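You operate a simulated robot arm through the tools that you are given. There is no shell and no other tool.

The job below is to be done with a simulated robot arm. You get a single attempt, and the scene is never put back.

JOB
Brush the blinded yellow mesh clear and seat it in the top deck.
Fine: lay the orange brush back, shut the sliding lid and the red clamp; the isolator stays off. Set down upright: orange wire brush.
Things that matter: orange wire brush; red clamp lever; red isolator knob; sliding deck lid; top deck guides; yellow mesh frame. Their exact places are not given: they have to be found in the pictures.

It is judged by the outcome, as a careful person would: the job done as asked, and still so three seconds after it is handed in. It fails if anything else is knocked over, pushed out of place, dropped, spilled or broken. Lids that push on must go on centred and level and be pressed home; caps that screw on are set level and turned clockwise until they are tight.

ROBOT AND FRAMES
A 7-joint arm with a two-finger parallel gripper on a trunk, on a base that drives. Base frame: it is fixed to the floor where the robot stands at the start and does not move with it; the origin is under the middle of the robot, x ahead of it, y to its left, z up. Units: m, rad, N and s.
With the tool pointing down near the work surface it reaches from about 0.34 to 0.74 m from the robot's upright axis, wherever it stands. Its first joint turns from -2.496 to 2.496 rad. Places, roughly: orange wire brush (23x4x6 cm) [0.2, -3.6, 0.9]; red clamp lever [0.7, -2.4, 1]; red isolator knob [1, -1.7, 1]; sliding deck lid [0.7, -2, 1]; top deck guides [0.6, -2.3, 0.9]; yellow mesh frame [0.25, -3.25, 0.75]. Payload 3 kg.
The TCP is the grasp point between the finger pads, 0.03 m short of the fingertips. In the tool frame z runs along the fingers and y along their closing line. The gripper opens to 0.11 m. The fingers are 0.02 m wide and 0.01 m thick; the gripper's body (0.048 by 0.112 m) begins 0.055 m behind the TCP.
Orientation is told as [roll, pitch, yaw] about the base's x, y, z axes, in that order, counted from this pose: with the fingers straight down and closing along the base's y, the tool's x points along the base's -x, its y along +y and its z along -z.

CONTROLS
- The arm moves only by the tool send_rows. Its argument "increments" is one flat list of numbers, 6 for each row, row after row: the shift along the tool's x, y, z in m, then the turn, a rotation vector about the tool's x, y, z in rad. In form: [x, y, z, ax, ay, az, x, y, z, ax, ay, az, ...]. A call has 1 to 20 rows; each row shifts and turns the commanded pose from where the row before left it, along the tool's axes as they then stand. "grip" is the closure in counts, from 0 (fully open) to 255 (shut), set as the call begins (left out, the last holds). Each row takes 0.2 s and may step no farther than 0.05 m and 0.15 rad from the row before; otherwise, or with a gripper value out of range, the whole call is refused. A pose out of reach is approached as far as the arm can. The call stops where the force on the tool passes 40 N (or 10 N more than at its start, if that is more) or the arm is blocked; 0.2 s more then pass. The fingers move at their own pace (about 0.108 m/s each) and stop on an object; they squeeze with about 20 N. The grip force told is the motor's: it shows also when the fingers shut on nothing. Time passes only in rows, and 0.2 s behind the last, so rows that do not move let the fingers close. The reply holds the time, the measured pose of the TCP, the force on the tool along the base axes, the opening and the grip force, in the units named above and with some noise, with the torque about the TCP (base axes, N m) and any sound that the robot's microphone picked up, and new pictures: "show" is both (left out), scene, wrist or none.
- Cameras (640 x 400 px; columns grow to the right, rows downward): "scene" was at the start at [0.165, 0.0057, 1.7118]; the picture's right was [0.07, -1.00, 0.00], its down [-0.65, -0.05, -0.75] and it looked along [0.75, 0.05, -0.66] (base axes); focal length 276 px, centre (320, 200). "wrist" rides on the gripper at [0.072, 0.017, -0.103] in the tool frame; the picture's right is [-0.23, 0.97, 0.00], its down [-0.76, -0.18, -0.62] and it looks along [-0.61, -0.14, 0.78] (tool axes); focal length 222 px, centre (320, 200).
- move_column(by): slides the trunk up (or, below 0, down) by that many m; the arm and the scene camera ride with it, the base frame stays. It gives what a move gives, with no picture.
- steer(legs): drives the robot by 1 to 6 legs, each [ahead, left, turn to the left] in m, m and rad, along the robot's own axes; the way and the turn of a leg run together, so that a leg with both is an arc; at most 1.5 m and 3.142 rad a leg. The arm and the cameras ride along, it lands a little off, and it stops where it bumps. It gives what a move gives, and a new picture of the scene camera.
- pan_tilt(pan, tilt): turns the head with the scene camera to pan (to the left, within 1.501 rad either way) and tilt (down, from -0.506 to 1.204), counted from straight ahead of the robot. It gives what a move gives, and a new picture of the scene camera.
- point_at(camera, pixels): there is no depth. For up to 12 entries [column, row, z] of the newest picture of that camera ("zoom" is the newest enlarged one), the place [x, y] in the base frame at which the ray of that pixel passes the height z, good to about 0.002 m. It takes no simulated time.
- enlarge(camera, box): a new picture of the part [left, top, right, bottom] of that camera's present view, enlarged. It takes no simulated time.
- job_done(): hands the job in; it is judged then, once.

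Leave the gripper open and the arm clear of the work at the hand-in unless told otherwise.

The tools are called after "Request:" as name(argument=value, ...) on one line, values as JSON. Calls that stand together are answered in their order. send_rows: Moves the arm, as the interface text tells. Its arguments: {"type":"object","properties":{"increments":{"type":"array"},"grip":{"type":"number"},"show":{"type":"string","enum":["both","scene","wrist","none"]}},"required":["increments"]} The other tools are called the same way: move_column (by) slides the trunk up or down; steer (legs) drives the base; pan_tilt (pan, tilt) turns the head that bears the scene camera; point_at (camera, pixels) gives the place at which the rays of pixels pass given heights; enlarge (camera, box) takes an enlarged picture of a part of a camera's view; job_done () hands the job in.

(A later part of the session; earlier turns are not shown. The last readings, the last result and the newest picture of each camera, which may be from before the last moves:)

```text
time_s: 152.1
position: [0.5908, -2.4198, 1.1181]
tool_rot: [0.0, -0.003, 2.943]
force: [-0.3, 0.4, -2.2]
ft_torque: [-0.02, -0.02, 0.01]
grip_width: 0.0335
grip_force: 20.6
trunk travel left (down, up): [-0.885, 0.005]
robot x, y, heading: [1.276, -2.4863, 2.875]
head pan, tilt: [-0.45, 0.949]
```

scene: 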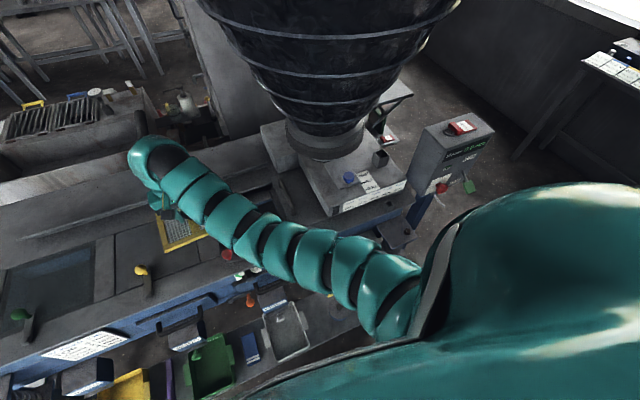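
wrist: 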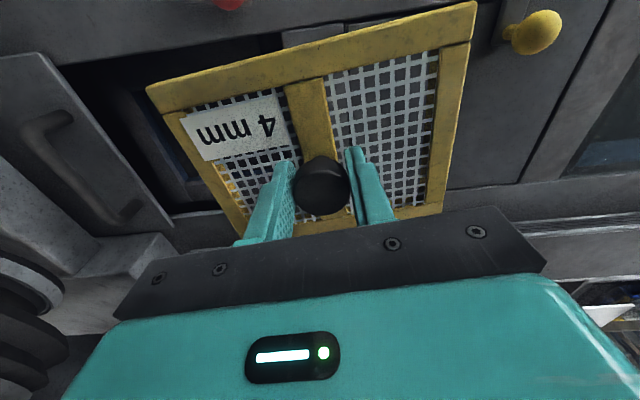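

The wrist camera sees part of the opening at left. Enlarging.

Request:
enlarge(camera="wrist", box=[30, 40, 250, 230])

```text
2.11 times, centred on (140, 135) of wrist
```

zoom: 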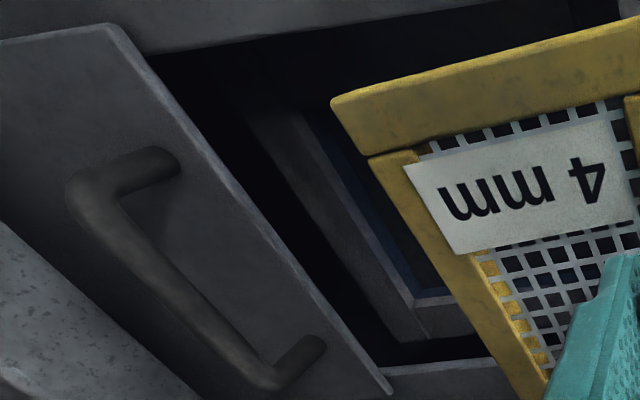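

I see the right bar and its front end; moving 9 cm left to see the pocket's front side unobstructed.

Request:
send_rows(increments=[0, 0.045, 0, 0, 0, 0, 0, 0.045, 0, 0, 0, 0], show="wrist")

Request:
enlarge(camera="wrist", box=[30, 20, 230, 220])

```text
time_s: 152.7
position: [0.5741, -2.5127, 1.1157]
tool_rot: [-0.005, -0.002, 2.943]
force: [1.2, -1.2, -3.5]
ft_torque: [0.01, 0.02, 0.0]
grip_width: 0.0336
grip_force: 19.8
trunk travel left (down, up): [-0.885, 0.005]
robot x, y, heading: [1.2769, -2.489, 2.873]
head pan, tilt: [-0.45, 0.949]
```

wrist: 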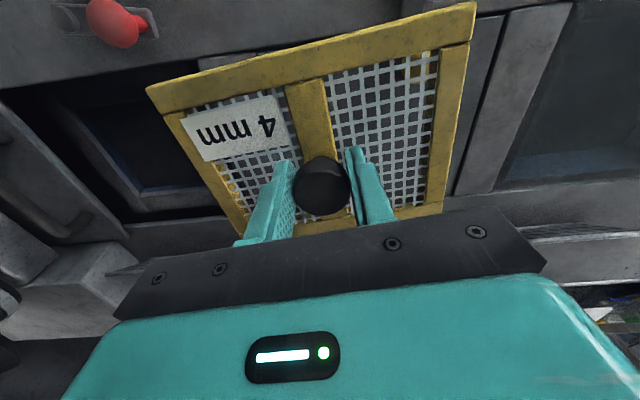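

```text
2.00 times, centred on (130, 120) of wrist
```

zoom: 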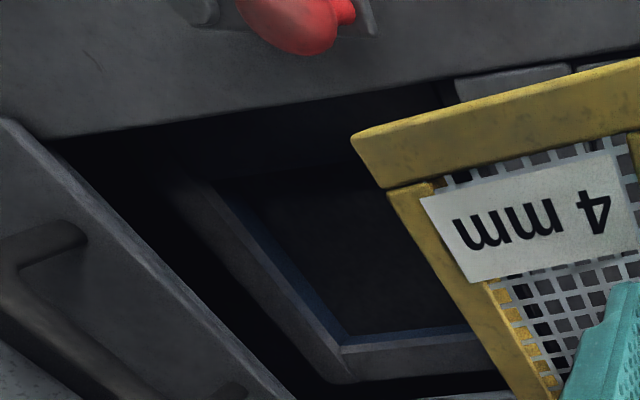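

Now I see a front bar in shadow too: hole's front-right corner ≈ zoom (212,184), back-right ≈ (340,347). Reading these.

Request:
point_at(camera="zoom", pixels=[[212, 184, 0.913], [340, 347, 0.913], [370, 160, 0.913], [480, 328, 0.913], [212, 184, 0.9], [340, 347, 0.9], [340, 347, 0.93], [45, 140, 0.95], [453, 78, 0.95]])

```text
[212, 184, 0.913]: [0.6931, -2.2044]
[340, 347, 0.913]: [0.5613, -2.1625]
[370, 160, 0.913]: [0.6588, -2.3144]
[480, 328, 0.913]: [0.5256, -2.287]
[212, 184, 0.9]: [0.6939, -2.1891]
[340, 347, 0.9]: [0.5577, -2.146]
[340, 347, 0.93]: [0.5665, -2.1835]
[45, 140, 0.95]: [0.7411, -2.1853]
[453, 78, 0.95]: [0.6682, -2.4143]
```

The pocket is ~0.181×0.14 m with centre ≈(0.597,-2.261), axis 1.27 rad, bars' top ≈0.91: the mesh (0.176×0.133) drops in with ~3 mm clearance per side. Moving over it at height with yaw 2.863.

Request:
send_rows(increments=[-0.0045, -0.0419, 0, 0, 0, 0, -0.0045, -0.0419, 0, 0, 0, 0, -0.0045, -0.0419, 0, 0, 0, 0, -0.0045, -0.0419, 0, 0, 0, 0, -0.0045, -0.0419, 0, 0, 0, 0, -0.0045, -0.0419, 0, 0, 0, 0, 0, 0, 0, 0, 0, 0.08], show="both")

```text
time_s: 154.3
position: [0.5992, -2.2591, 1.1159]
tool_rot: [-0.002, -0.004, 2.862]
force: [0.0, 0.0, -3.1]
ft_torque: [0.01, -0.04, 0.0]
grip_width: 0.0335
grip_force: 20.4
trunk travel left (down, up): [-0.885, 0.005]
robot x, y, heading: [1.2715, -2.4864, 2.872]
head pan, tilt: [-0.45, 0.949]
```

scene: 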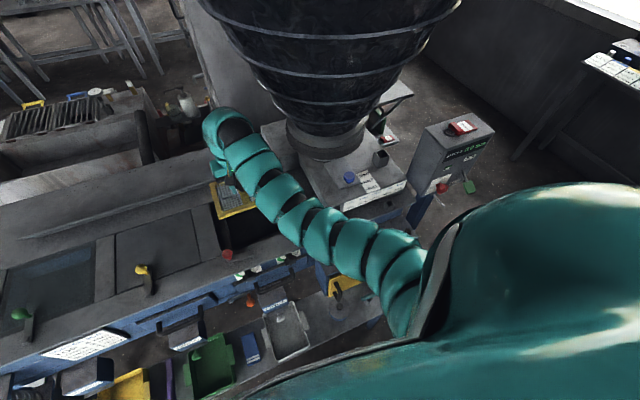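
wrist: 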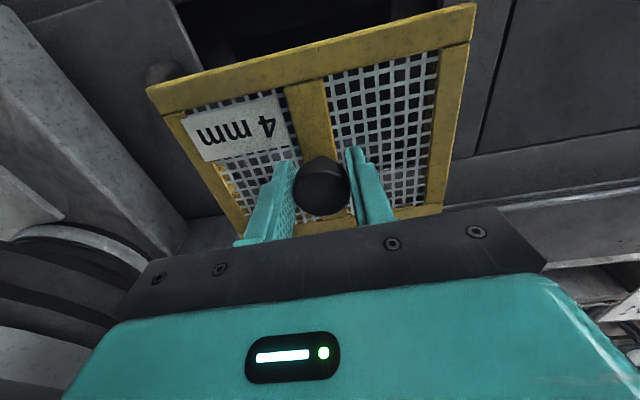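

Well above. Lowering 0.1 to bring the mesh just above the rim, with a ~2 mm correction.

Request:
send_rows(increments=[-0.0016, 0.0024, 0.033, 0, 0, 0, 0, 0, 0.034, 0, 0, 0, 0, 0, 0.033, 0, 0, 0], show="both")

Request:
enlarge(camera="wrist", box=[110, 0, 510, 250])

Request:
enlarge(camera="scene", box=[180, 150, 300, 270])

```text
time_s: 155.1
position: [0.5943, -2.2611, 1.0141]
tool_rot: [0.0, -0.003, 2.864]
force: [-1.1, -0.5, -2.7]
ft_torque: [0.02, 0.01, -0.03]
grip_width: 0.0337
grip_force: 19.7
trunk travel left (down, up): [-0.885, 0.005]
robot x, y, heading: [1.274, -2.4873, 2.879]
head pan, tilt: [-0.45, 0.949]
```

scene: 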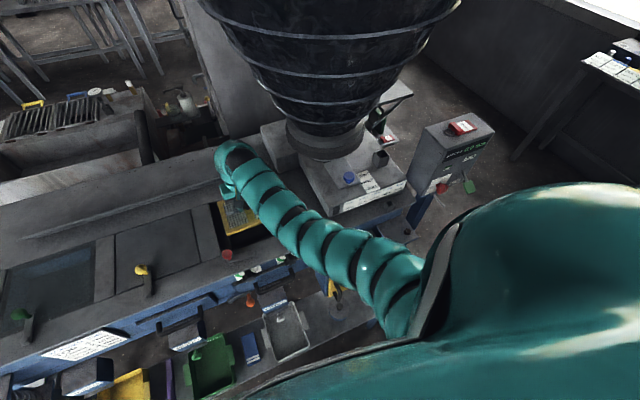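
wrist: 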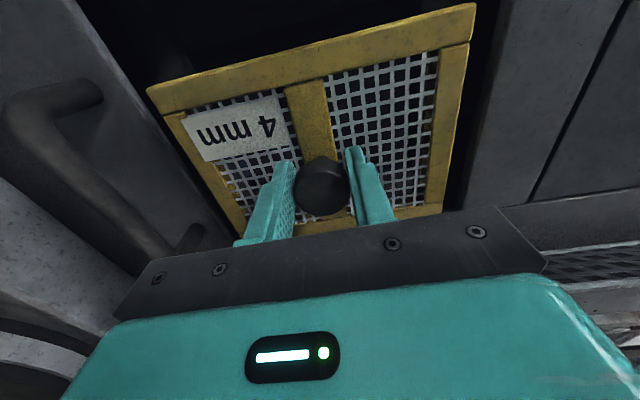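

```text
1.60 times, centred on (310, 125) of wrist
```

zoom: 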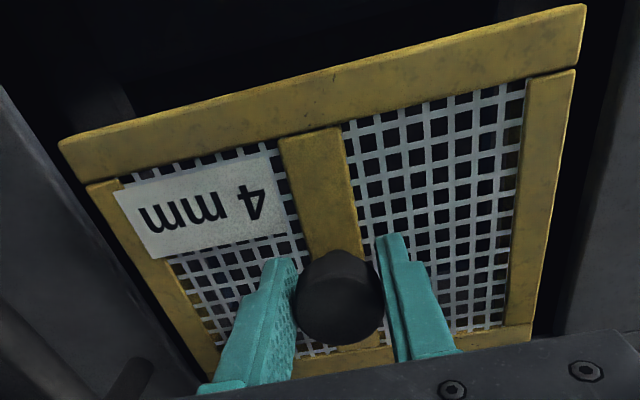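

```text
3.33 times, centred on (240, 210) of scene
```

zoom: 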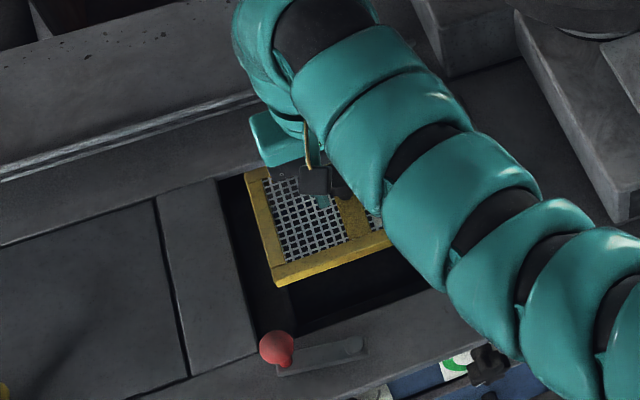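

Alignment looks fair. Lowering another 4.5 cm so the mesh bottom is ~1 cm above the bars.

Request:
send_rows(increments=[0.002, 0, 0.02, 0, 0, 0, 0, 0, 0.015, 0, 0, 0, 0, 0, 0.01, 0, 0, 0], show="both")

Request:
enlarge(camera="wrist", box=[110, 0, 510, 250])

Request:
enlarge(camera="scene", box=[205, 180, 301, 240])

```text
time_s: 155.9
position: [0.5977, -2.2619, 0.9697]
tool_rot: [0.001, -0.005, 2.864]
force: [0.0, -0.1, -3.0]
ft_torque: [0.02, 0.01, 0.05]
grip_width: 0.0338
grip_force: 19.6
trunk travel left (down, up): [-0.885, 0.005]
robot x, y, heading: [1.2783, -2.4916, 2.877]
head pan, tilt: [-0.45, 0.949]
```

scene: 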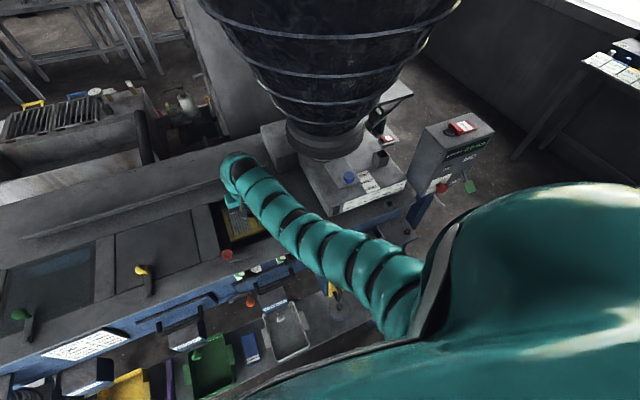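
wrist: 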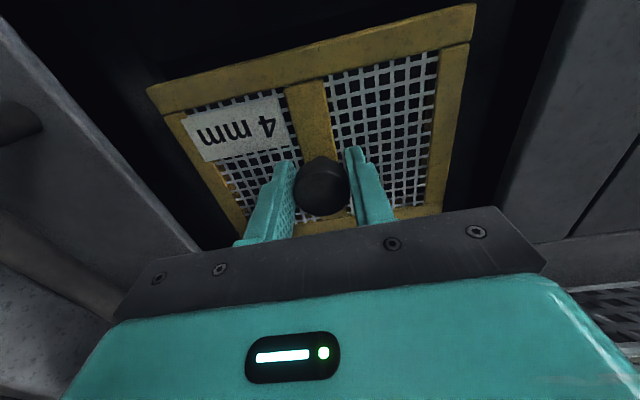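

```text
1.60 times, centred on (310, 125) of wrist
```

zoom: 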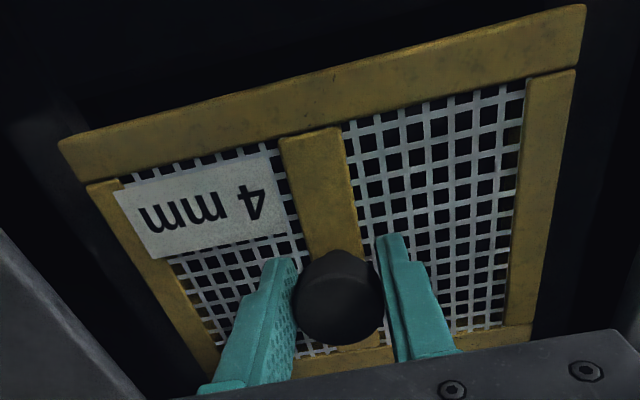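

```text
6.67 times, centred on (253, 210) of scene
```

zoom: 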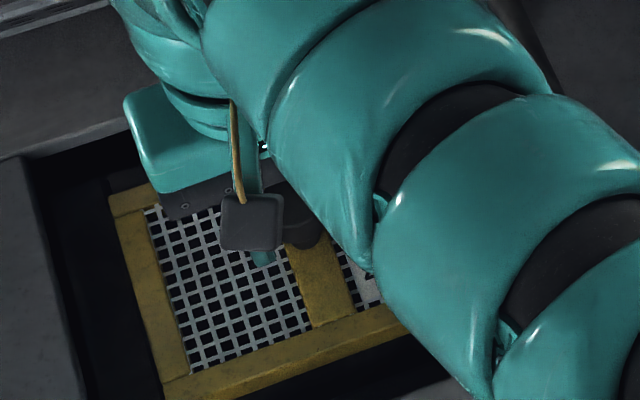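

Creeping down: contact near TCP≈0.96 would mean resting on the bars; lower means in the pocket.

Request:
send_rows(increments=[0, 0, 0.004, 0, 0, 0, 0, 0, 0.004, 0, 0, 0], show="none")

Request:
send_rows(increments=[0, 0, 0.003, 0, 0, 0, 0, 0, 0.003, 0, 0, 0], show="none")

```text
time_s: 156.5
position: [0.5989, -2.2618, 0.9629]
tool_rot: [-0.001, -0.005, 2.865]
force: [0.3, -0.1, -3.1]
ft_torque: [0.01, 0.01, 0.01]
grip_width: 0.0337
grip_force: 20.6
trunk travel left (down, up): [-0.885, 0.005]
robot x, y, heading: [1.2724, -2.4859, 2.873]
head pan, tilt: [-0.45, 0.949]
```

```text
time_s: 157.1
position: [0.5983, -2.2623, 0.9547]
tool_rot: [-0.001, -0.004, 2.861]
force: [-0.3, 0.4, -3.1]
ft_torque: [-0.01, -0.02, -0.02]
grip_width: 0.0336
grip_force: 19.9
trunk travel left (down, up): [-0.885, 0.005]
robot x, y, heading: [1.2758, -2.4878, 2.871]
head pan, tilt: [-0.45, 0.949]
```

Still free at 0.955 (bottom ≈0.907). Continuing.

Request:
send_rows(increments=[0, 0, 0.003, 0, 0, 0, 0, 0, 0.003, 0, 0, 0], show="none")

Request:
send_rows(increments=[0, 0, 0.003, 0, 0, 0, 0, 0, 0.003, 0, 0, 0], show="both")

Request:
enlarge(camera="wrist", box=[110, 0, 510, 250])

Request:
enlarge(camera="scene", box=[205, 180, 301, 240])

```text
time_s: 157.7
position: [0.5992, -2.2627, 0.952]
tool_rot: [-0.001, -0.004, 2.863]
force: [6.6, -1.1, 8.5]
ft_torque: [0.22, 0.42, 0.0]
grip_width: 0.0339
grip_force: 20.1
trunk travel left (down, up): [-0.885, 0.005]
robot x, y, heading: [1.2746, -2.4899, 2.872]
head pan, tilt: [-0.45, 0.949]
```

```text
time_s: 158.3
position: [0.599, -2.2626, 0.9448]
tool_rot: [0.001, -0.008, 2.865]
force: [11.4, -4.2, 7.9]
ft_torque: [0.15, 0.2, 0.02]
grip_width: 0.0336
grip_force: 20.2
trunk travel left (down, up): [-0.885, 0.005]
robot x, y, heading: [1.2755, -2.4875, 2.872]
head pan, tilt: [-0.45, 0.949]
```

scene: 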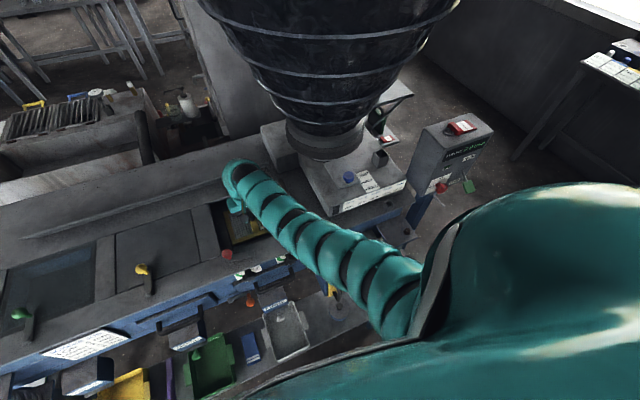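
wrist: 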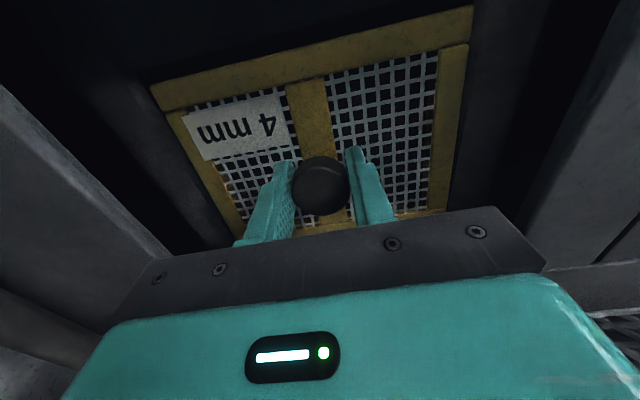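

```text
1.60 times, centred on (310, 125) of wrist
```

zoom: 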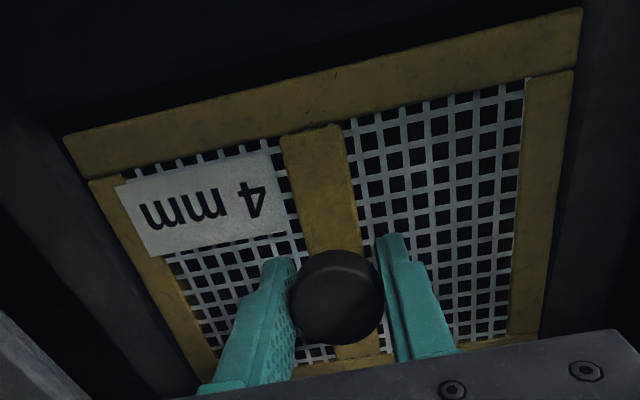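

```text
6.67 times, centred on (253, 210) of scene
```

zoom: 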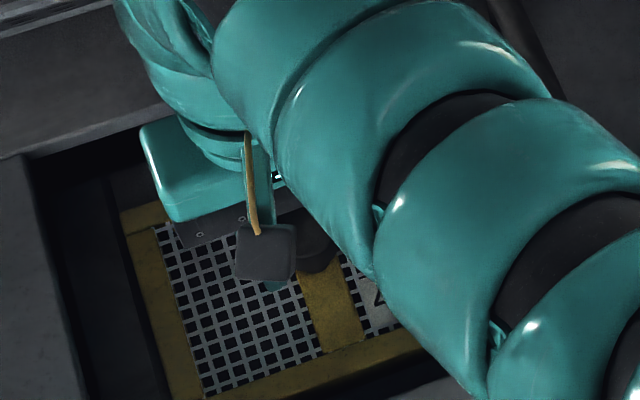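

Mesh entered the pocket, but it rubs the back bar: the force is 12 N toward me. Shifting 3 mm toward the robot.

Request:
send_rows(increments=[0.002, 0, 0, 0, 0, 0, 0.001, 0, 0, 0, 0, 0], show="none")

```text
time_s: 158.9
position: [0.6019, -2.2608, 0.945]
tool_rot: [-0.001, -0.005, 2.862]
force: [0.3, 0.8, -2.0]
ft_torque: [0.0, 0.0, 0.02]
grip_width: 0.0336
grip_force: 19.8
trunk travel left (down, up): [-0.885, 0.005]
robot x, y, heading: [1.2772, -2.4885, 2.87]
head pan, tilt: [-0.45, 0.949]
```

Force gone — free in the pocket. Lowering on.

Request:
send_rows(increments=[0, 0, 0.003, 0, 0, 0, 0, 0, 0.003, 0, 0, 0], show="none")

Request:
send_rows(increments=[0, 0, 0.002, 0, 0, 0, 0, 0, 0.002, 0, 0, 0], show="none")

```text
time_s: 159.5
position: [0.6014, -2.263, 0.9405]
tool_rot: [-0.001, -0.009, 2.863]
force: [7.6, 0.8, 13.6]
ft_torque: [0.16, -0.06, 0.02]
grip_width: 0.034
grip_force: 20.0
trunk travel left (down, up): [-0.885, 0.005]
robot x, y, heading: [1.2741, -2.4915, 2.871]
head pan, tilt: [-0.45, 0.949]
```

```text
time_s: 160.1
position: [0.6011, -2.2613, 0.9394]
tool_rot: [0.002, -0.013, 2.862]
force: [3.8, 2.2, 32.4]
ft_torque: [0.24, -0.26, -0.06]
grip_width: 0.0336
grip_force: 20.1
trunk travel left (down, up): [-0.885, 0.005]
robot x, y, heading: [1.2793, -2.4884, 2.872]
head pan, tilt: [-0.45, 0.949]
```

Firm vertical contact (32 N) at TCP 0.939, i.e. mesh bottom ≈0.891, roughly flush with the bars. Easing up 2 mm and looking before release.

Request:
send_rows(increments=[0, 0, -0.002, 0, 0, 0], show="both")

Request:
enlarge(camera="wrist", box=[110, 0, 510, 250])

Request:
enlarge(camera="scene", box=[205, 180, 301, 240])

```text
time_s: 160.5
position: [0.6014, -2.262, 0.9388]
tool_rot: [0.001, -0.007, 2.862]
force: [-1.7, 3.7, 27.5]
ft_torque: [0.04, -0.45, -0.1]
grip_width: 0.0336
grip_force: 20.4
trunk travel left (down, up): [-0.885, 0.005]
robot x, y, heading: [1.2752, -2.4866, 2.872]
head pan, tilt: [-0.45, 0.949]
```

scene: 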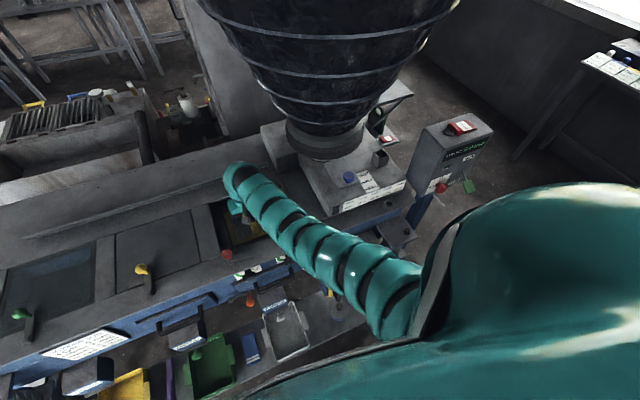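
wrist: 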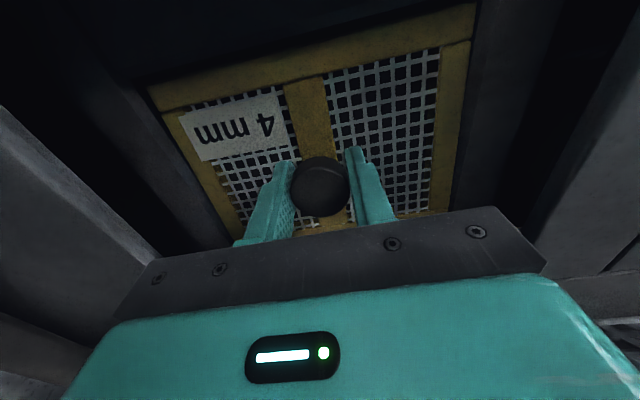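

```text
1.60 times, centred on (310, 125) of wrist
```

zoom: 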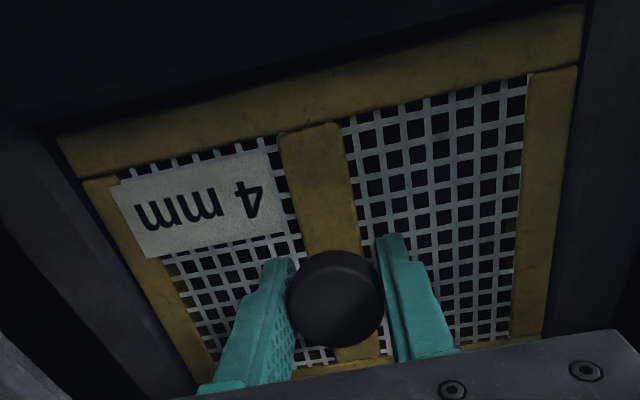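

```text
6.67 times, centred on (253, 210) of scene
```

zoom: 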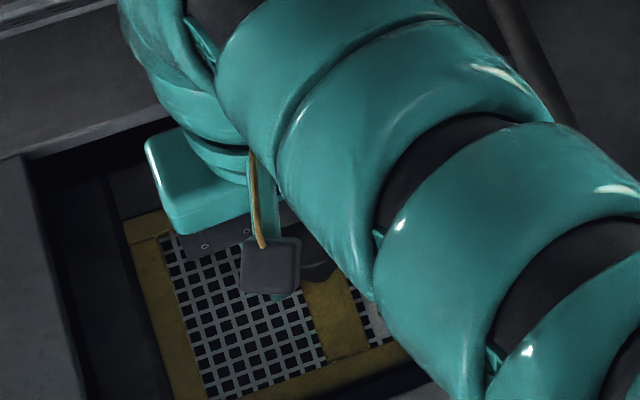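

The mesh is down between the bars. Easing the press a little more, then opening the gripper to release.

Request:
send_rows(increments=[0, 0, -0.0015, 0, 0, 0], show="none")

Request:
send_rows(increments=[0, 0, 0, 0, 0, 0, 0, 0, 0, 0, 0, 0, 0, 0, 0, 0, 0, 0], grip=110, show="wrist")

```text
time_s: 160.9
position: [0.6016, -2.2633, 0.9352]
tool_rot: [-0.001, 0.0, 2.865]
force: [-0.3, -0.2, -2.6]
ft_torque: [-0.02, -0.01, 0.02]
grip_width: 0.0336
grip_force: 20.2
trunk travel left (down, up): [-0.885, 0.005]
robot x, y, heading: [1.2746, -2.4873, 2.873]
head pan, tilt: [-0.45, 0.949]
```

```text
time_s: 161.7
position: [0.6, -2.2608, 0.9377]
tool_rot: [-0.002, -0.005, 2.861]
force: [0.5, -0.3, 0.7]
ft_torque: [0.02, 0.01, 0.0]
grip_width: 0.0627
grip_force: 0.0
trunk travel left (down, up): [-0.885, 0.005]
robot x, y, heading: [1.2786, -2.487, 2.873]
head pan, tilt: [-0.45, 0.949]
```

wrist: 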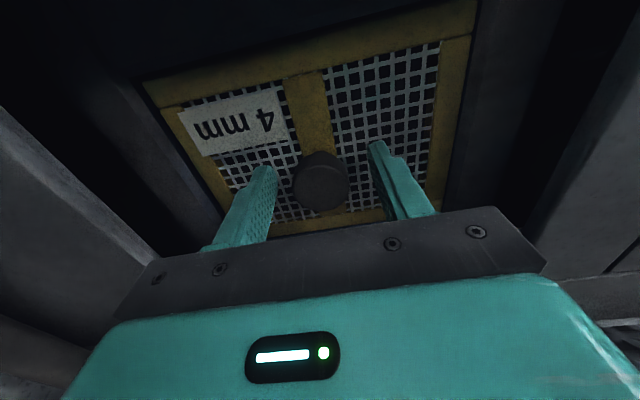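

Released; the mesh settled a bit lower. Raising straight up to inspect it.

Request:
send_rows(increments=[0, 0, -0.02, 0, 0, 0, 0, 0, -0.03, 0, 0, 0, 0, 0, -0.04, 0, 0, 0, 0, 0, -0.04, 0, 0, 0], show="both")

Request:
enlarge(camera="wrist", box=[110, 0, 510, 250])

Request:
enlarge(camera="scene", box=[190, 170, 310, 250])

```text
time_s: 162.7
position: [0.6018, -2.2615, 1.0699]
tool_rot: [-0.001, -0.007, 2.864]
force: [0.6, 0.5, 1.0]
ft_torque: [-0.02, -0.02, 0.02]
grip_width: 0.0626
grip_force: 0.0
trunk travel left (down, up): [-0.885, 0.005]
robot x, y, heading: [1.2777, -2.491, 2.878]
head pan, tilt: [-0.45, 0.949]
```

scene: 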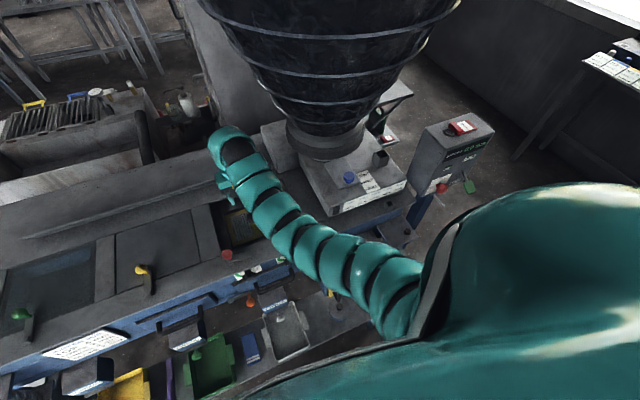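
wrist: 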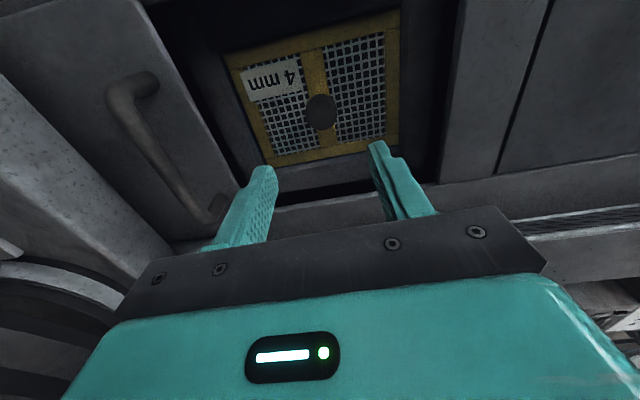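

```text
1.60 times, centred on (310, 125) of wrist
```

zoom: 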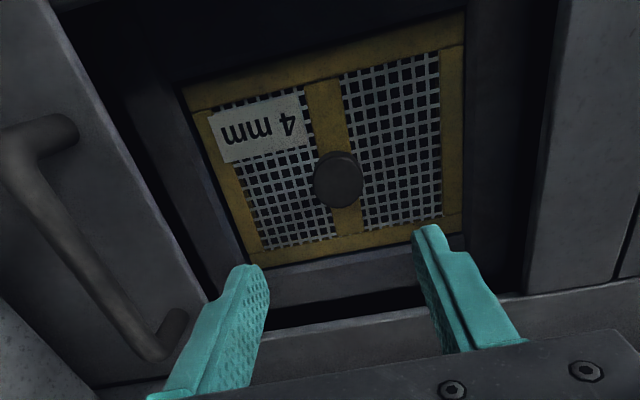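

```text
5.00 times, centred on (250, 210) of scene
```

zoom: 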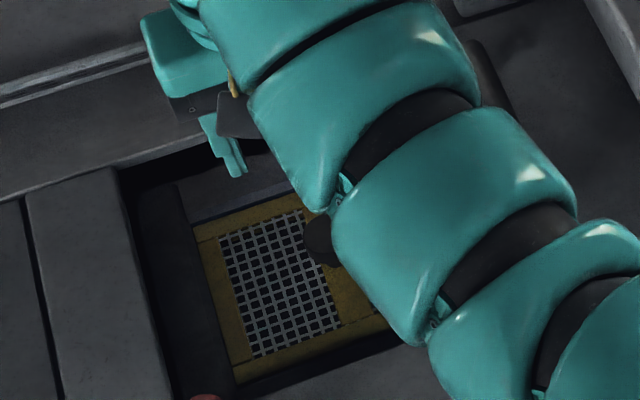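

The mesh sits level inside the guide frame. Next, the lid. Measuring its handle bar from the wrist (front end (147,82), middle (160,150), back (207,205)).

Request:
point_at(camera="wrist", pixels=[[145, 80, 0.98], [145, 80, 1.0], [143, 135, 0.98], [143, 135, 1.0], [178, 190, 0.98], [178, 190, 1.0], [120, 95, 0.98], [120, 95, 1.0]])

Request:
enlarge(camera="wrist", box=[70, 50, 250, 240])

```text
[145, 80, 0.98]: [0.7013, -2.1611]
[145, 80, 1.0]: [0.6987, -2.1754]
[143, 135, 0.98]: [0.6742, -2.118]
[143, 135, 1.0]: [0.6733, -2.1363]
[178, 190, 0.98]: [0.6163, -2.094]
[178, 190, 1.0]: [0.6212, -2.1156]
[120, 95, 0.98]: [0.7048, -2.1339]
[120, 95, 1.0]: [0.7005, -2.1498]
```

```text
2.11 times, centred on (160, 145) of wrist
```

zoom: 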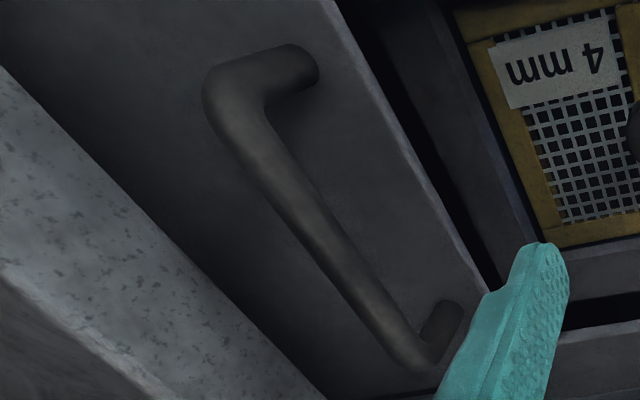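

Using the post bases on the lid (zoom (303,70),(452,315)) and bar ends to solve the bar height.

Request:
point_at(camera="zoom", pixels=[[300, 68, 0.96], [450, 318, 0.96], [222, 92, 0.98], [222, 92, 1.0], [222, 92, 1.02], [420, 355, 0.98], [420, 355, 1.0], [420, 355, 1.02], [318, 225, 1.0]])

```text
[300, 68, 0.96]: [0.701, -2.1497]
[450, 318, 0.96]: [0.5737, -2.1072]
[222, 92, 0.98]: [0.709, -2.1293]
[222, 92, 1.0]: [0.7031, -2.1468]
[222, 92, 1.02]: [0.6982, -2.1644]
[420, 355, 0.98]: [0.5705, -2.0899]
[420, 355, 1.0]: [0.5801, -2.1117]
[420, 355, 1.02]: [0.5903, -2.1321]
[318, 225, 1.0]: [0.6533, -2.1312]
```

Bar centre ≈ (0.640,-2.129) at z≈1.0. Checking clearance to the hopper block and neck on the right.

Request:
point_at(camera="zoom", pixels=[[100, 170, 1.0], [100, 170, 1.05], [250, 325, 1.0], [250, 325, 1.05]])

Request:
point_at(camera="scene", pixels=[[285, 135, 1.1], [285, 135, 1.2], [325, 160, 1.1], [262, 125, 1.05], [298, 168, 1.05], [330, 215, 1.05], [330, 215, 1.0]])

Request:
enlarge(camera="scene", box=[200, 60, 420, 240])

```text
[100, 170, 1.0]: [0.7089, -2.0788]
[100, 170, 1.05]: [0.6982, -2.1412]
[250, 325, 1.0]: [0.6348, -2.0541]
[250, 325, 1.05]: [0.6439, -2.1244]
```

```text
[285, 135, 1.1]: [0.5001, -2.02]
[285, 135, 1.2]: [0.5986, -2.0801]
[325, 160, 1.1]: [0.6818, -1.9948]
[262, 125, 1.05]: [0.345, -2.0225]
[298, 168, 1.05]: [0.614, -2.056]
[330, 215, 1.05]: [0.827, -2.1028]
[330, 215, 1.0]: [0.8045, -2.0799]
```

```text
2.22 times, centred on (310, 150) of scene
```

zoom: 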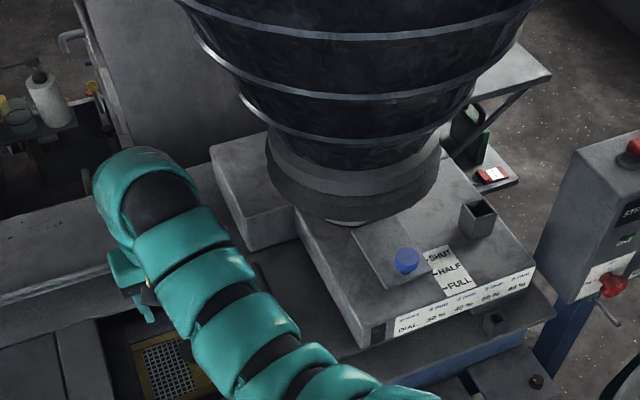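

Block face is ~0.12 m right of the bar and the hopper neck sits further back, so I grip the bar slightly toward its front: moving above (0.672,-2.139) at z≈1.07.

Request:
send_rows(increments=[0.0084, -0.0343, 0, 0, 0, 0, 0.0084, -0.0343, 0, 0, 0, 0, 0.0084, -0.0343, 0, 0, 0, 0, 0.0084, -0.0343, 0, 0, 0, 0], show="both")

```text
time_s: 163.7
position: [0.6716, -2.1395, 1.0667]
tool_rot: [0.003, -0.005, 2.865]
force: [0.5, -0.5, -0.2]
ft_torque: [0.0, -0.01, 0.02]
grip_width: 0.0625
grip_force: 0.0
trunk travel left (down, up): [-0.885, 0.005]
robot x, y, heading: [1.2767, -2.4875, 2.874]
head pan, tilt: [-0.45, 0.949]
```

scene: 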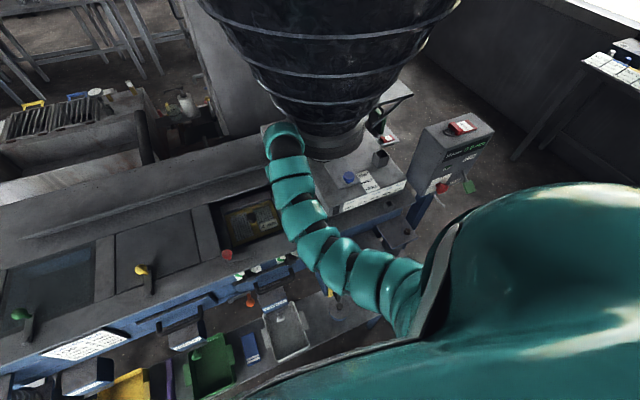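
wrist: 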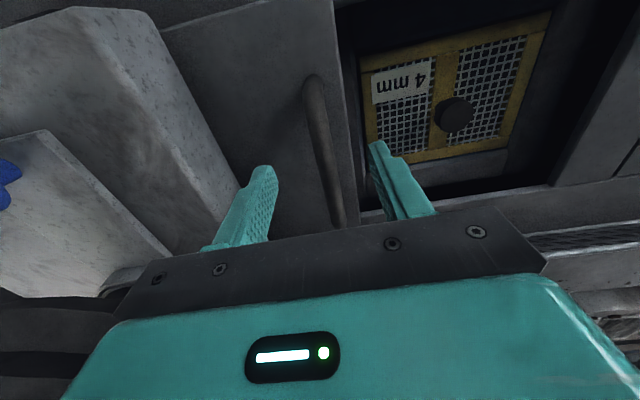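

The bar lies between the fingers. Lowering 6.3 cm to z≈1.003.

Request:
send_rows(increments=[0, -0.003, 0.025, 0, 0, 0, 0, 0, 0.02, 0, 0, 0, 0, 0, 0.018, 0, 0, 0], show="wrist")

```text
time_s: 164.5
position: [0.6731, -2.136, 1.0062]
tool_rot: [0.0, -0.006, 2.863]
force: [-0.2, 0.1, -0.7]
ft_torque: [0.04, 0.0, 0.0]
grip_width: 0.0627
grip_force: 0.0
trunk travel left (down, up): [-0.885, 0.005]
robot x, y, heading: [1.277, -2.4896, 2.87]
head pan, tilt: [-0.45, 0.949]
```

wrist: 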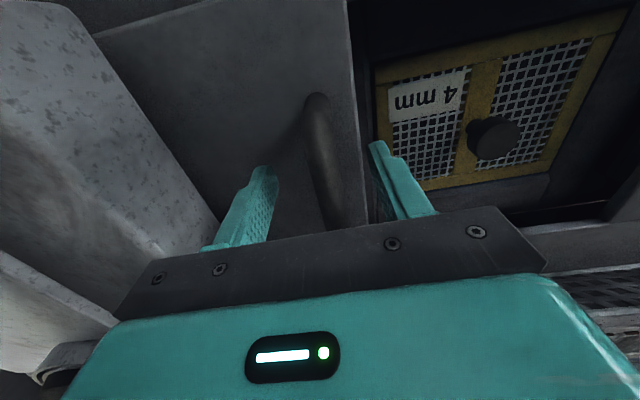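

Bar is centred between the pads. Closing.

Request:
send_rows(increments=[0, 0, 0.003, 0, 0, 0, 0, 0, 0, 0, 0, 0, 0, 0, 0, 0, 0, 0, 0, 0, 0, 0, 0, 0], grip=255, show="wrist")

```text
time_s: 165.5
position: [0.6728, -2.1373, 1.0029]
tool_rot: [0.0, -0.007, 2.863]
force: [-0.5, -4.2, 4.3]
ft_torque: [-0.08, -0.2, -0.91]
grip_width: 0.0158
grip_force: 44.8
trunk travel left (down, up): [-0.885, 0.005]
robot x, y, heading: [1.2787, -2.4871, 2.874]
head pan, tilt: [-0.45, 0.949]
```

wrist: 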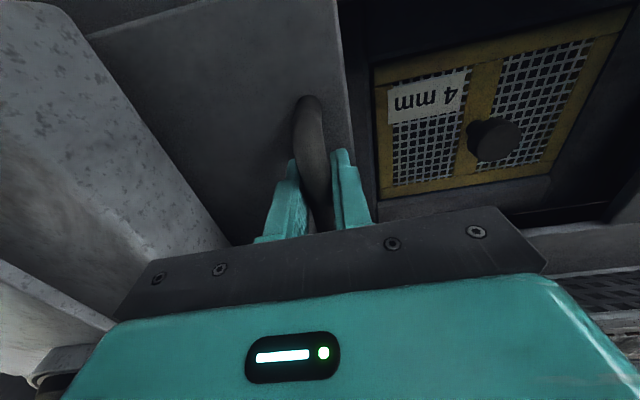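

Bar gripped (1.6 cm). Sliding the lid left in small steps, watching force.

Request:
send_rows(increments=[-0.0002, 0.01, 0, 0, 0, 0, -0.0002, 0.01, 0, 0, 0, 0, -0.0002, 0.01, 0, 0, 0, 0], show="wrist")

```text
time_s: 166.3
position: [0.6631, -2.165, 1.0017]
tool_rot: [-0.001, -0.007, 2.862]
force: [-6.3, 6.1, 15.8]
ft_torque: [-0.2, -0.32, -0.93]
grip_width: 0.0158
grip_force: 44.6
trunk travel left (down, up): [-0.885, 0.005]
robot x, y, heading: [1.2757, -2.49, 2.876]
head pan, tilt: [-0.45, 0.949]
```

wrist: 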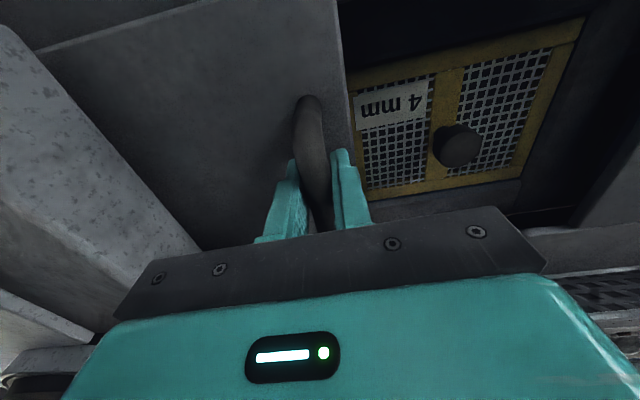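

The lid slides. Relieving 1 mm in z and continuing.

Request:
send_rows(increments=[-0.001, 0.01, -0.001, 0, 0, 0, -0.0005, 0.015, -0.0005, 0, 0, 0, -0.0005, 0.015, 0, 0, 0, 0, -0.0005, 0.015, 0, 0, 0, 0], show="wrist")

```text
time_s: 167.3
position: [0.6484, -2.2179, 1.0024]
tool_rot: [-0.002, -0.001, 2.864]
force: [9.1, 1.0, 0.4]
ft_torque: [0.25, 0.41, -0.8]
grip_width: 0.0159
grip_force: 45.3
trunk travel left (down, up): [-0.885, 0.005]
robot x, y, heading: [1.2718, -2.4883, 2.869]
head pan, tilt: [-0.45, 0.949]
```

wrist: 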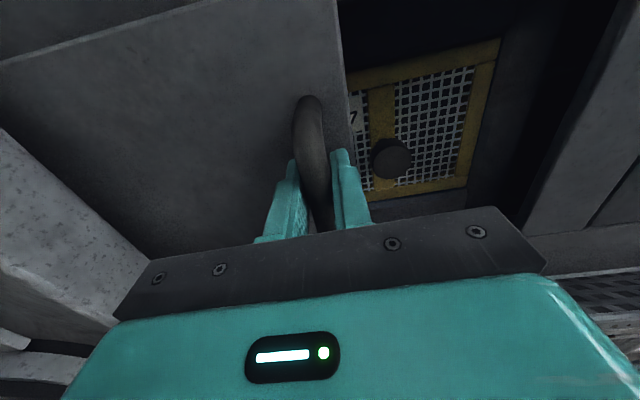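

Half closed. Slight sideways correction and continuing; watching whether the lid clears the mesh knob.

Request:
send_rows(increments=[0.0006, 0.012, 0, 0, 0, 0, -0.0002, 0.012, 0, 0, 0, 0, -0.0002, 0.012, 0, 0, 0, 0], show="wrist")

```text
time_s: 168.1
position: [0.6368, -2.2513, 1.0034]
tool_rot: [0.0, -0.003, 2.865]
force: [10.3, 1.2, -7.1]
ft_torque: [-0.23, -0.7, -0.85]
grip_width: 0.0158
grip_force: 45.1
trunk travel left (down, up): [-0.885, 0.005]
robot x, y, heading: [1.2779, -2.4859, 2.87]
head pan, tilt: [-0.45, 0.949]
```

wrist: 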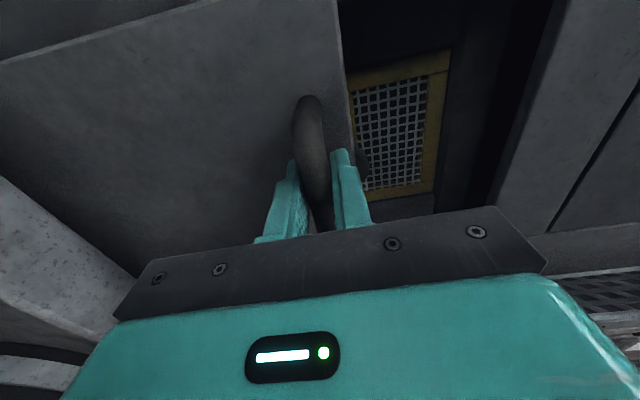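

Lid passes over the knob. Continuing with 1 mm shift toward front.

Request:
send_rows(increments=[0.001, 0.012, 0.0005, 0, 0, 0, 0, 0.012, 0, 0, 0, 0, 0, 0.012, 0, 0, 0, 0], show="none")

Request:
send_rows(increments=[0, 0.012, 0, 0, 0, 0, 0, 0.012, 0, 0, 0, 0, 0, 0.012, 0, 0, 0, 0], show="wrist")

```text
time_s: 168.9
position: [0.6249, -2.2866, 1.0032]
tool_rot: [0.0, -0.008, 2.861]
force: [-4.7, 6.5, -4.6]
ft_torque: [0.15, 0.5, -0.91]
grip_width: 0.0157
grip_force: 45.2
trunk travel left (down, up): [-0.885, 0.005]
robot x, y, heading: [1.2752, -2.4892, 2.869]
head pan, tilt: [-0.45, 0.949]
```

```text
time_s: 169.7
position: [0.6138, -2.3206, 1.0023]
tool_rot: [-0.001, -0.005, 2.864]
force: [-11.3, 7.5, -3.7]
ft_torque: [0.06, 0.07, -0.79]
grip_width: 0.016
grip_force: 45.1
trunk travel left (down, up): [-0.885, 0.005]
robot x, y, heading: [1.2745, -2.4901, 2.875]
head pan, tilt: [-0.45, 0.949]
```

wrist: 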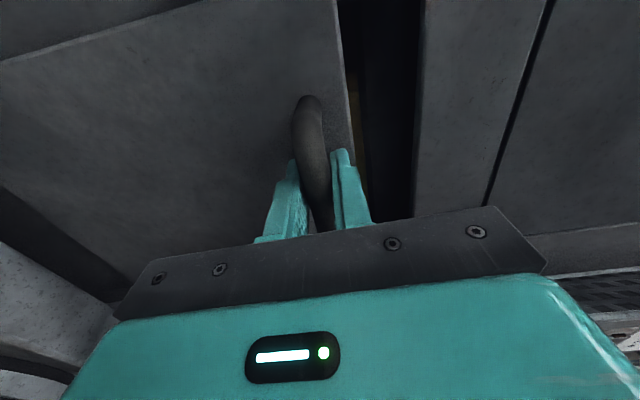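

About 4 cm remains to the left plate; the lid's front edge clears the lever. Correcting 1 mm toward the back and continuing.

Request:
send_rows(increments=[-0.0012, 0.01, 0, 0, 0, 0, -0.0003, 0.01, 0, 0, 0, 0, -0.0003, 0.01, 0, 0, 0, 0], show="wrist")

```text
time_s: 170.5
position: [0.606, -2.3499, 1.0018]
tool_rot: [-0.001, -0.008, 2.863]
force: [-10.1, 7.4, 6.4]
ft_torque: [-0.22, -0.59, -0.85]
grip_width: 0.0158
grip_force: 45.1
trunk travel left (down, up): [-0.885, 0.005]
robot x, y, heading: [1.2757, -2.4876, 2.873]
head pan, tilt: [-0.45, 0.949]
```

wrist: 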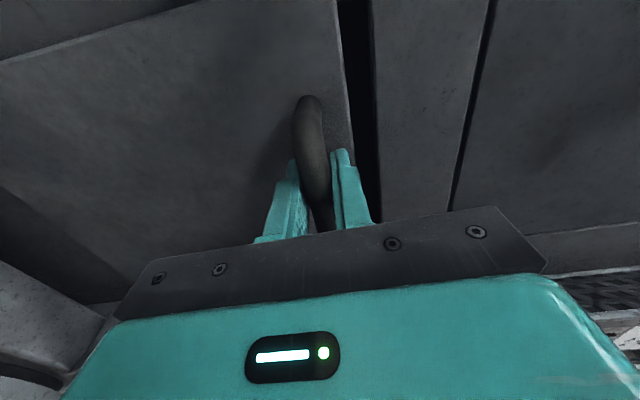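

About 1.2 cm gap left. Advancing in 4 mm steps until it stops.

Request:
send_rows(increments=[-0.0006, 0.005, 0, 0, 0, 0, -0.0002, 0.005, 0, 0, 0, 0], show="wrist")

```text
time_s: 171.1
position: [0.6019, -2.3589, 1.0027]
tool_rot: [0.002, -0.006, 2.863]
force: [-8.3, 7.8, 3.5]
ft_torque: [0.22, 0.56, -0.94]
grip_width: 0.0157
grip_force: 44.6
trunk travel left (down, up): [-0.885, 0.005]
robot x, y, heading: [1.2718, -2.4901, 2.877]
head pan, tilt: [-0.45, 0.949]
```

wrist: 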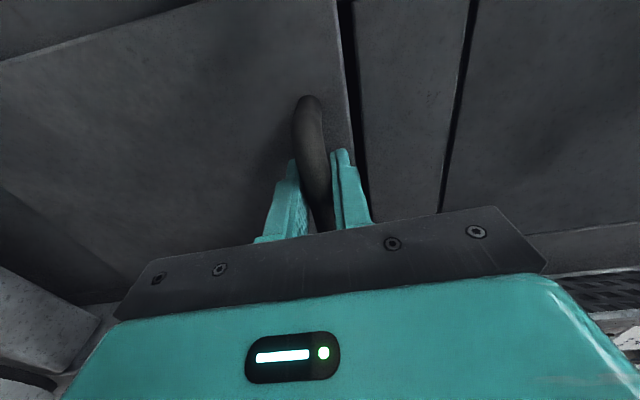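

Gap nearly closed (lid edge 350, plate edge ~358). Continuing in 3 mm steps.

Request:
send_rows(increments=[-0.0003, 0.003, 0, 0, 0, 0, -0.0002, 0.003, 0, 0, 0, 0, 0, 0.003, 0, 0, 0, 0], show="wrist")

```text
time_s: 171.9
position: [0.6004, -2.3675, 1.0025]
tool_rot: [0.001, -0.006, 2.862]
force: [-3.1, 6.2, 4.5]
ft_torque: [0.13, 0.27, -0.91]
grip_width: 0.0159
grip_force: 44.8
trunk travel left (down, up): [-0.885, 0.005]
robot x, y, heading: [1.2777, -2.4872, 2.873]
head pan, tilt: [-0.45, 0.949]
```

wrist: 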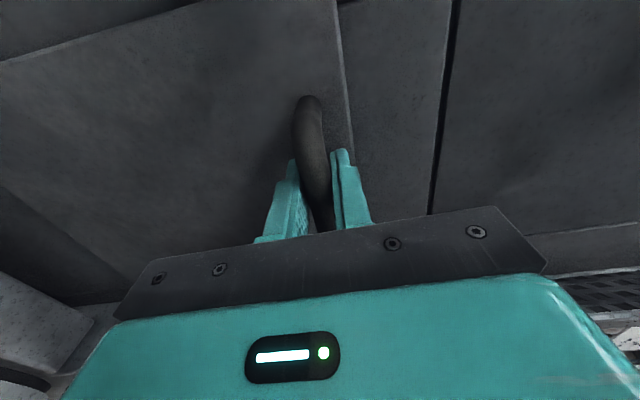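

The gap is closed. Pushing on gently to find the end stop.

Request:
send_rows(increments=[-0.0001, 0.003, 0, 0, 0, 0, -0.0001, 0.003, 0, 0, 0, 0], show="none")

Request:
send_rows(increments=[-0.0001, 0.003, 0, 0, 0, 0, -0.0001, 0.003, 0, 0, 0, 0], show="wrist")

```text
time_s: 172.5
position: [0.5979, -2.3735, 1.002]
tool_rot: [0.0, -0.003, 2.865]
force: [-3.2, 5.6, 2.1]
ft_torque: [0.16, 0.3, -0.92]
grip_width: 0.0156
grip_force: 44.7
trunk travel left (down, up): [-0.885, 0.005]
robot x, y, heading: [1.2789, -2.4892, 2.872]
head pan, tilt: [-0.45, 0.949]
```

```text
time_s: 173.1
position: [0.596, -2.3803, 1.0025]
tool_rot: [-0.001, -0.004, 2.862]
force: [-3.3, 6.0, 0.5]
ft_torque: [0.18, 0.54, -0.94]
grip_width: 0.0157
grip_force: 44.9
trunk travel left (down, up): [-0.885, 0.005]
robot x, y, heading: [1.276, -2.4884, 2.872]
head pan, tilt: [-0.45, 0.949]
```

wrist: 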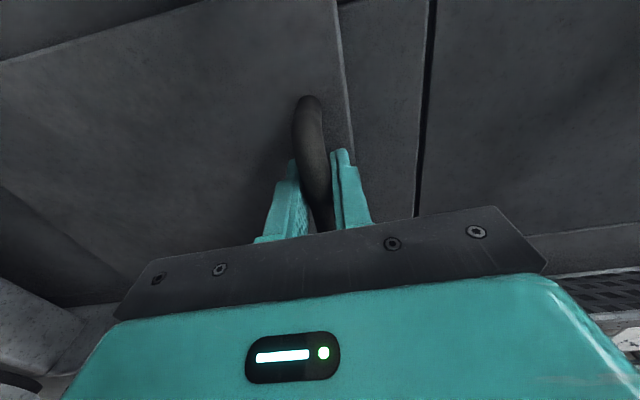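

It keeps sliding past the rim; checking from the scene where the lid's right end is before going further.

Request:
pan_tilt(pan=-0.3, tilt=0.95)

Request:
enlarge(camera="scene", box=[180, 100, 360, 260])

```text
time_s: 173.8
position: [0.5963, -2.3797, 1.0029]
tool_rot: [0.0, -0.004, 2.864]
force: [-1.4, 4.3, -3.2]
ft_torque: [-0.08, -0.2, -0.94]
grip_width: 0.0157
grip_force: 45.0
trunk travel left (down, up): [-0.885, 0.005]
robot x, y, heading: [1.274, -2.4889, 2.868]
head pan, tilt: [-0.3, 0.949]
```

scene: 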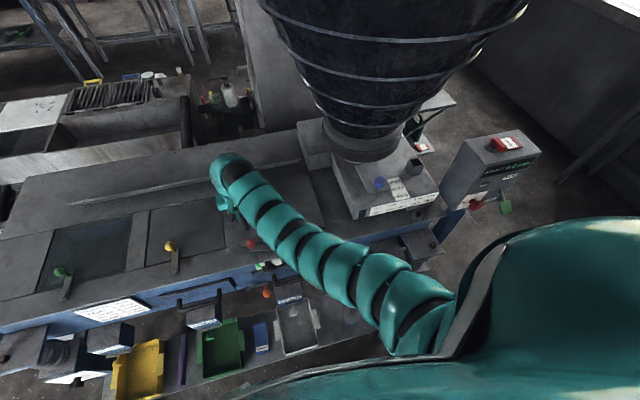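

```text
2.50 times, centred on (270, 180) of scene
```

zoom: 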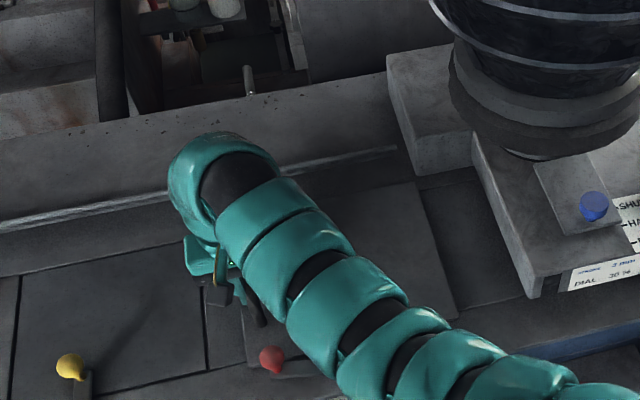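

I see the lid's right end (zoom ~(410,185)–(455,318)). Measuring it.

Request:
point_at(camera="zoom", pixels=[[412, 185, 0.96], [455, 318, 0.96], [205, 285, 0.95], [205, 370, 0.95], [243, 365, 0.96], [262, 352, 1.0]])

Request:
enlarge(camera="scene", box=[210, 200, 290, 260])

```text
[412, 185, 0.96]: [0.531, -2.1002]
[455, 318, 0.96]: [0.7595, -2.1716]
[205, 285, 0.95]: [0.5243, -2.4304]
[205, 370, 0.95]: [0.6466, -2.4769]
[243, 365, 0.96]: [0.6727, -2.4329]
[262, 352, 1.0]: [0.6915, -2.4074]
```

```text
6.67 times, centred on (250, 230) of scene
```

zoom: 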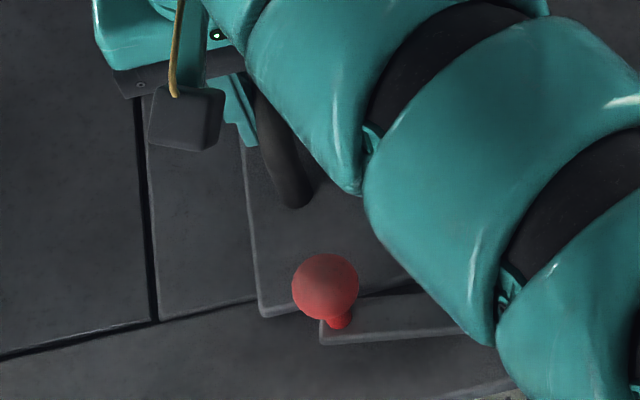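

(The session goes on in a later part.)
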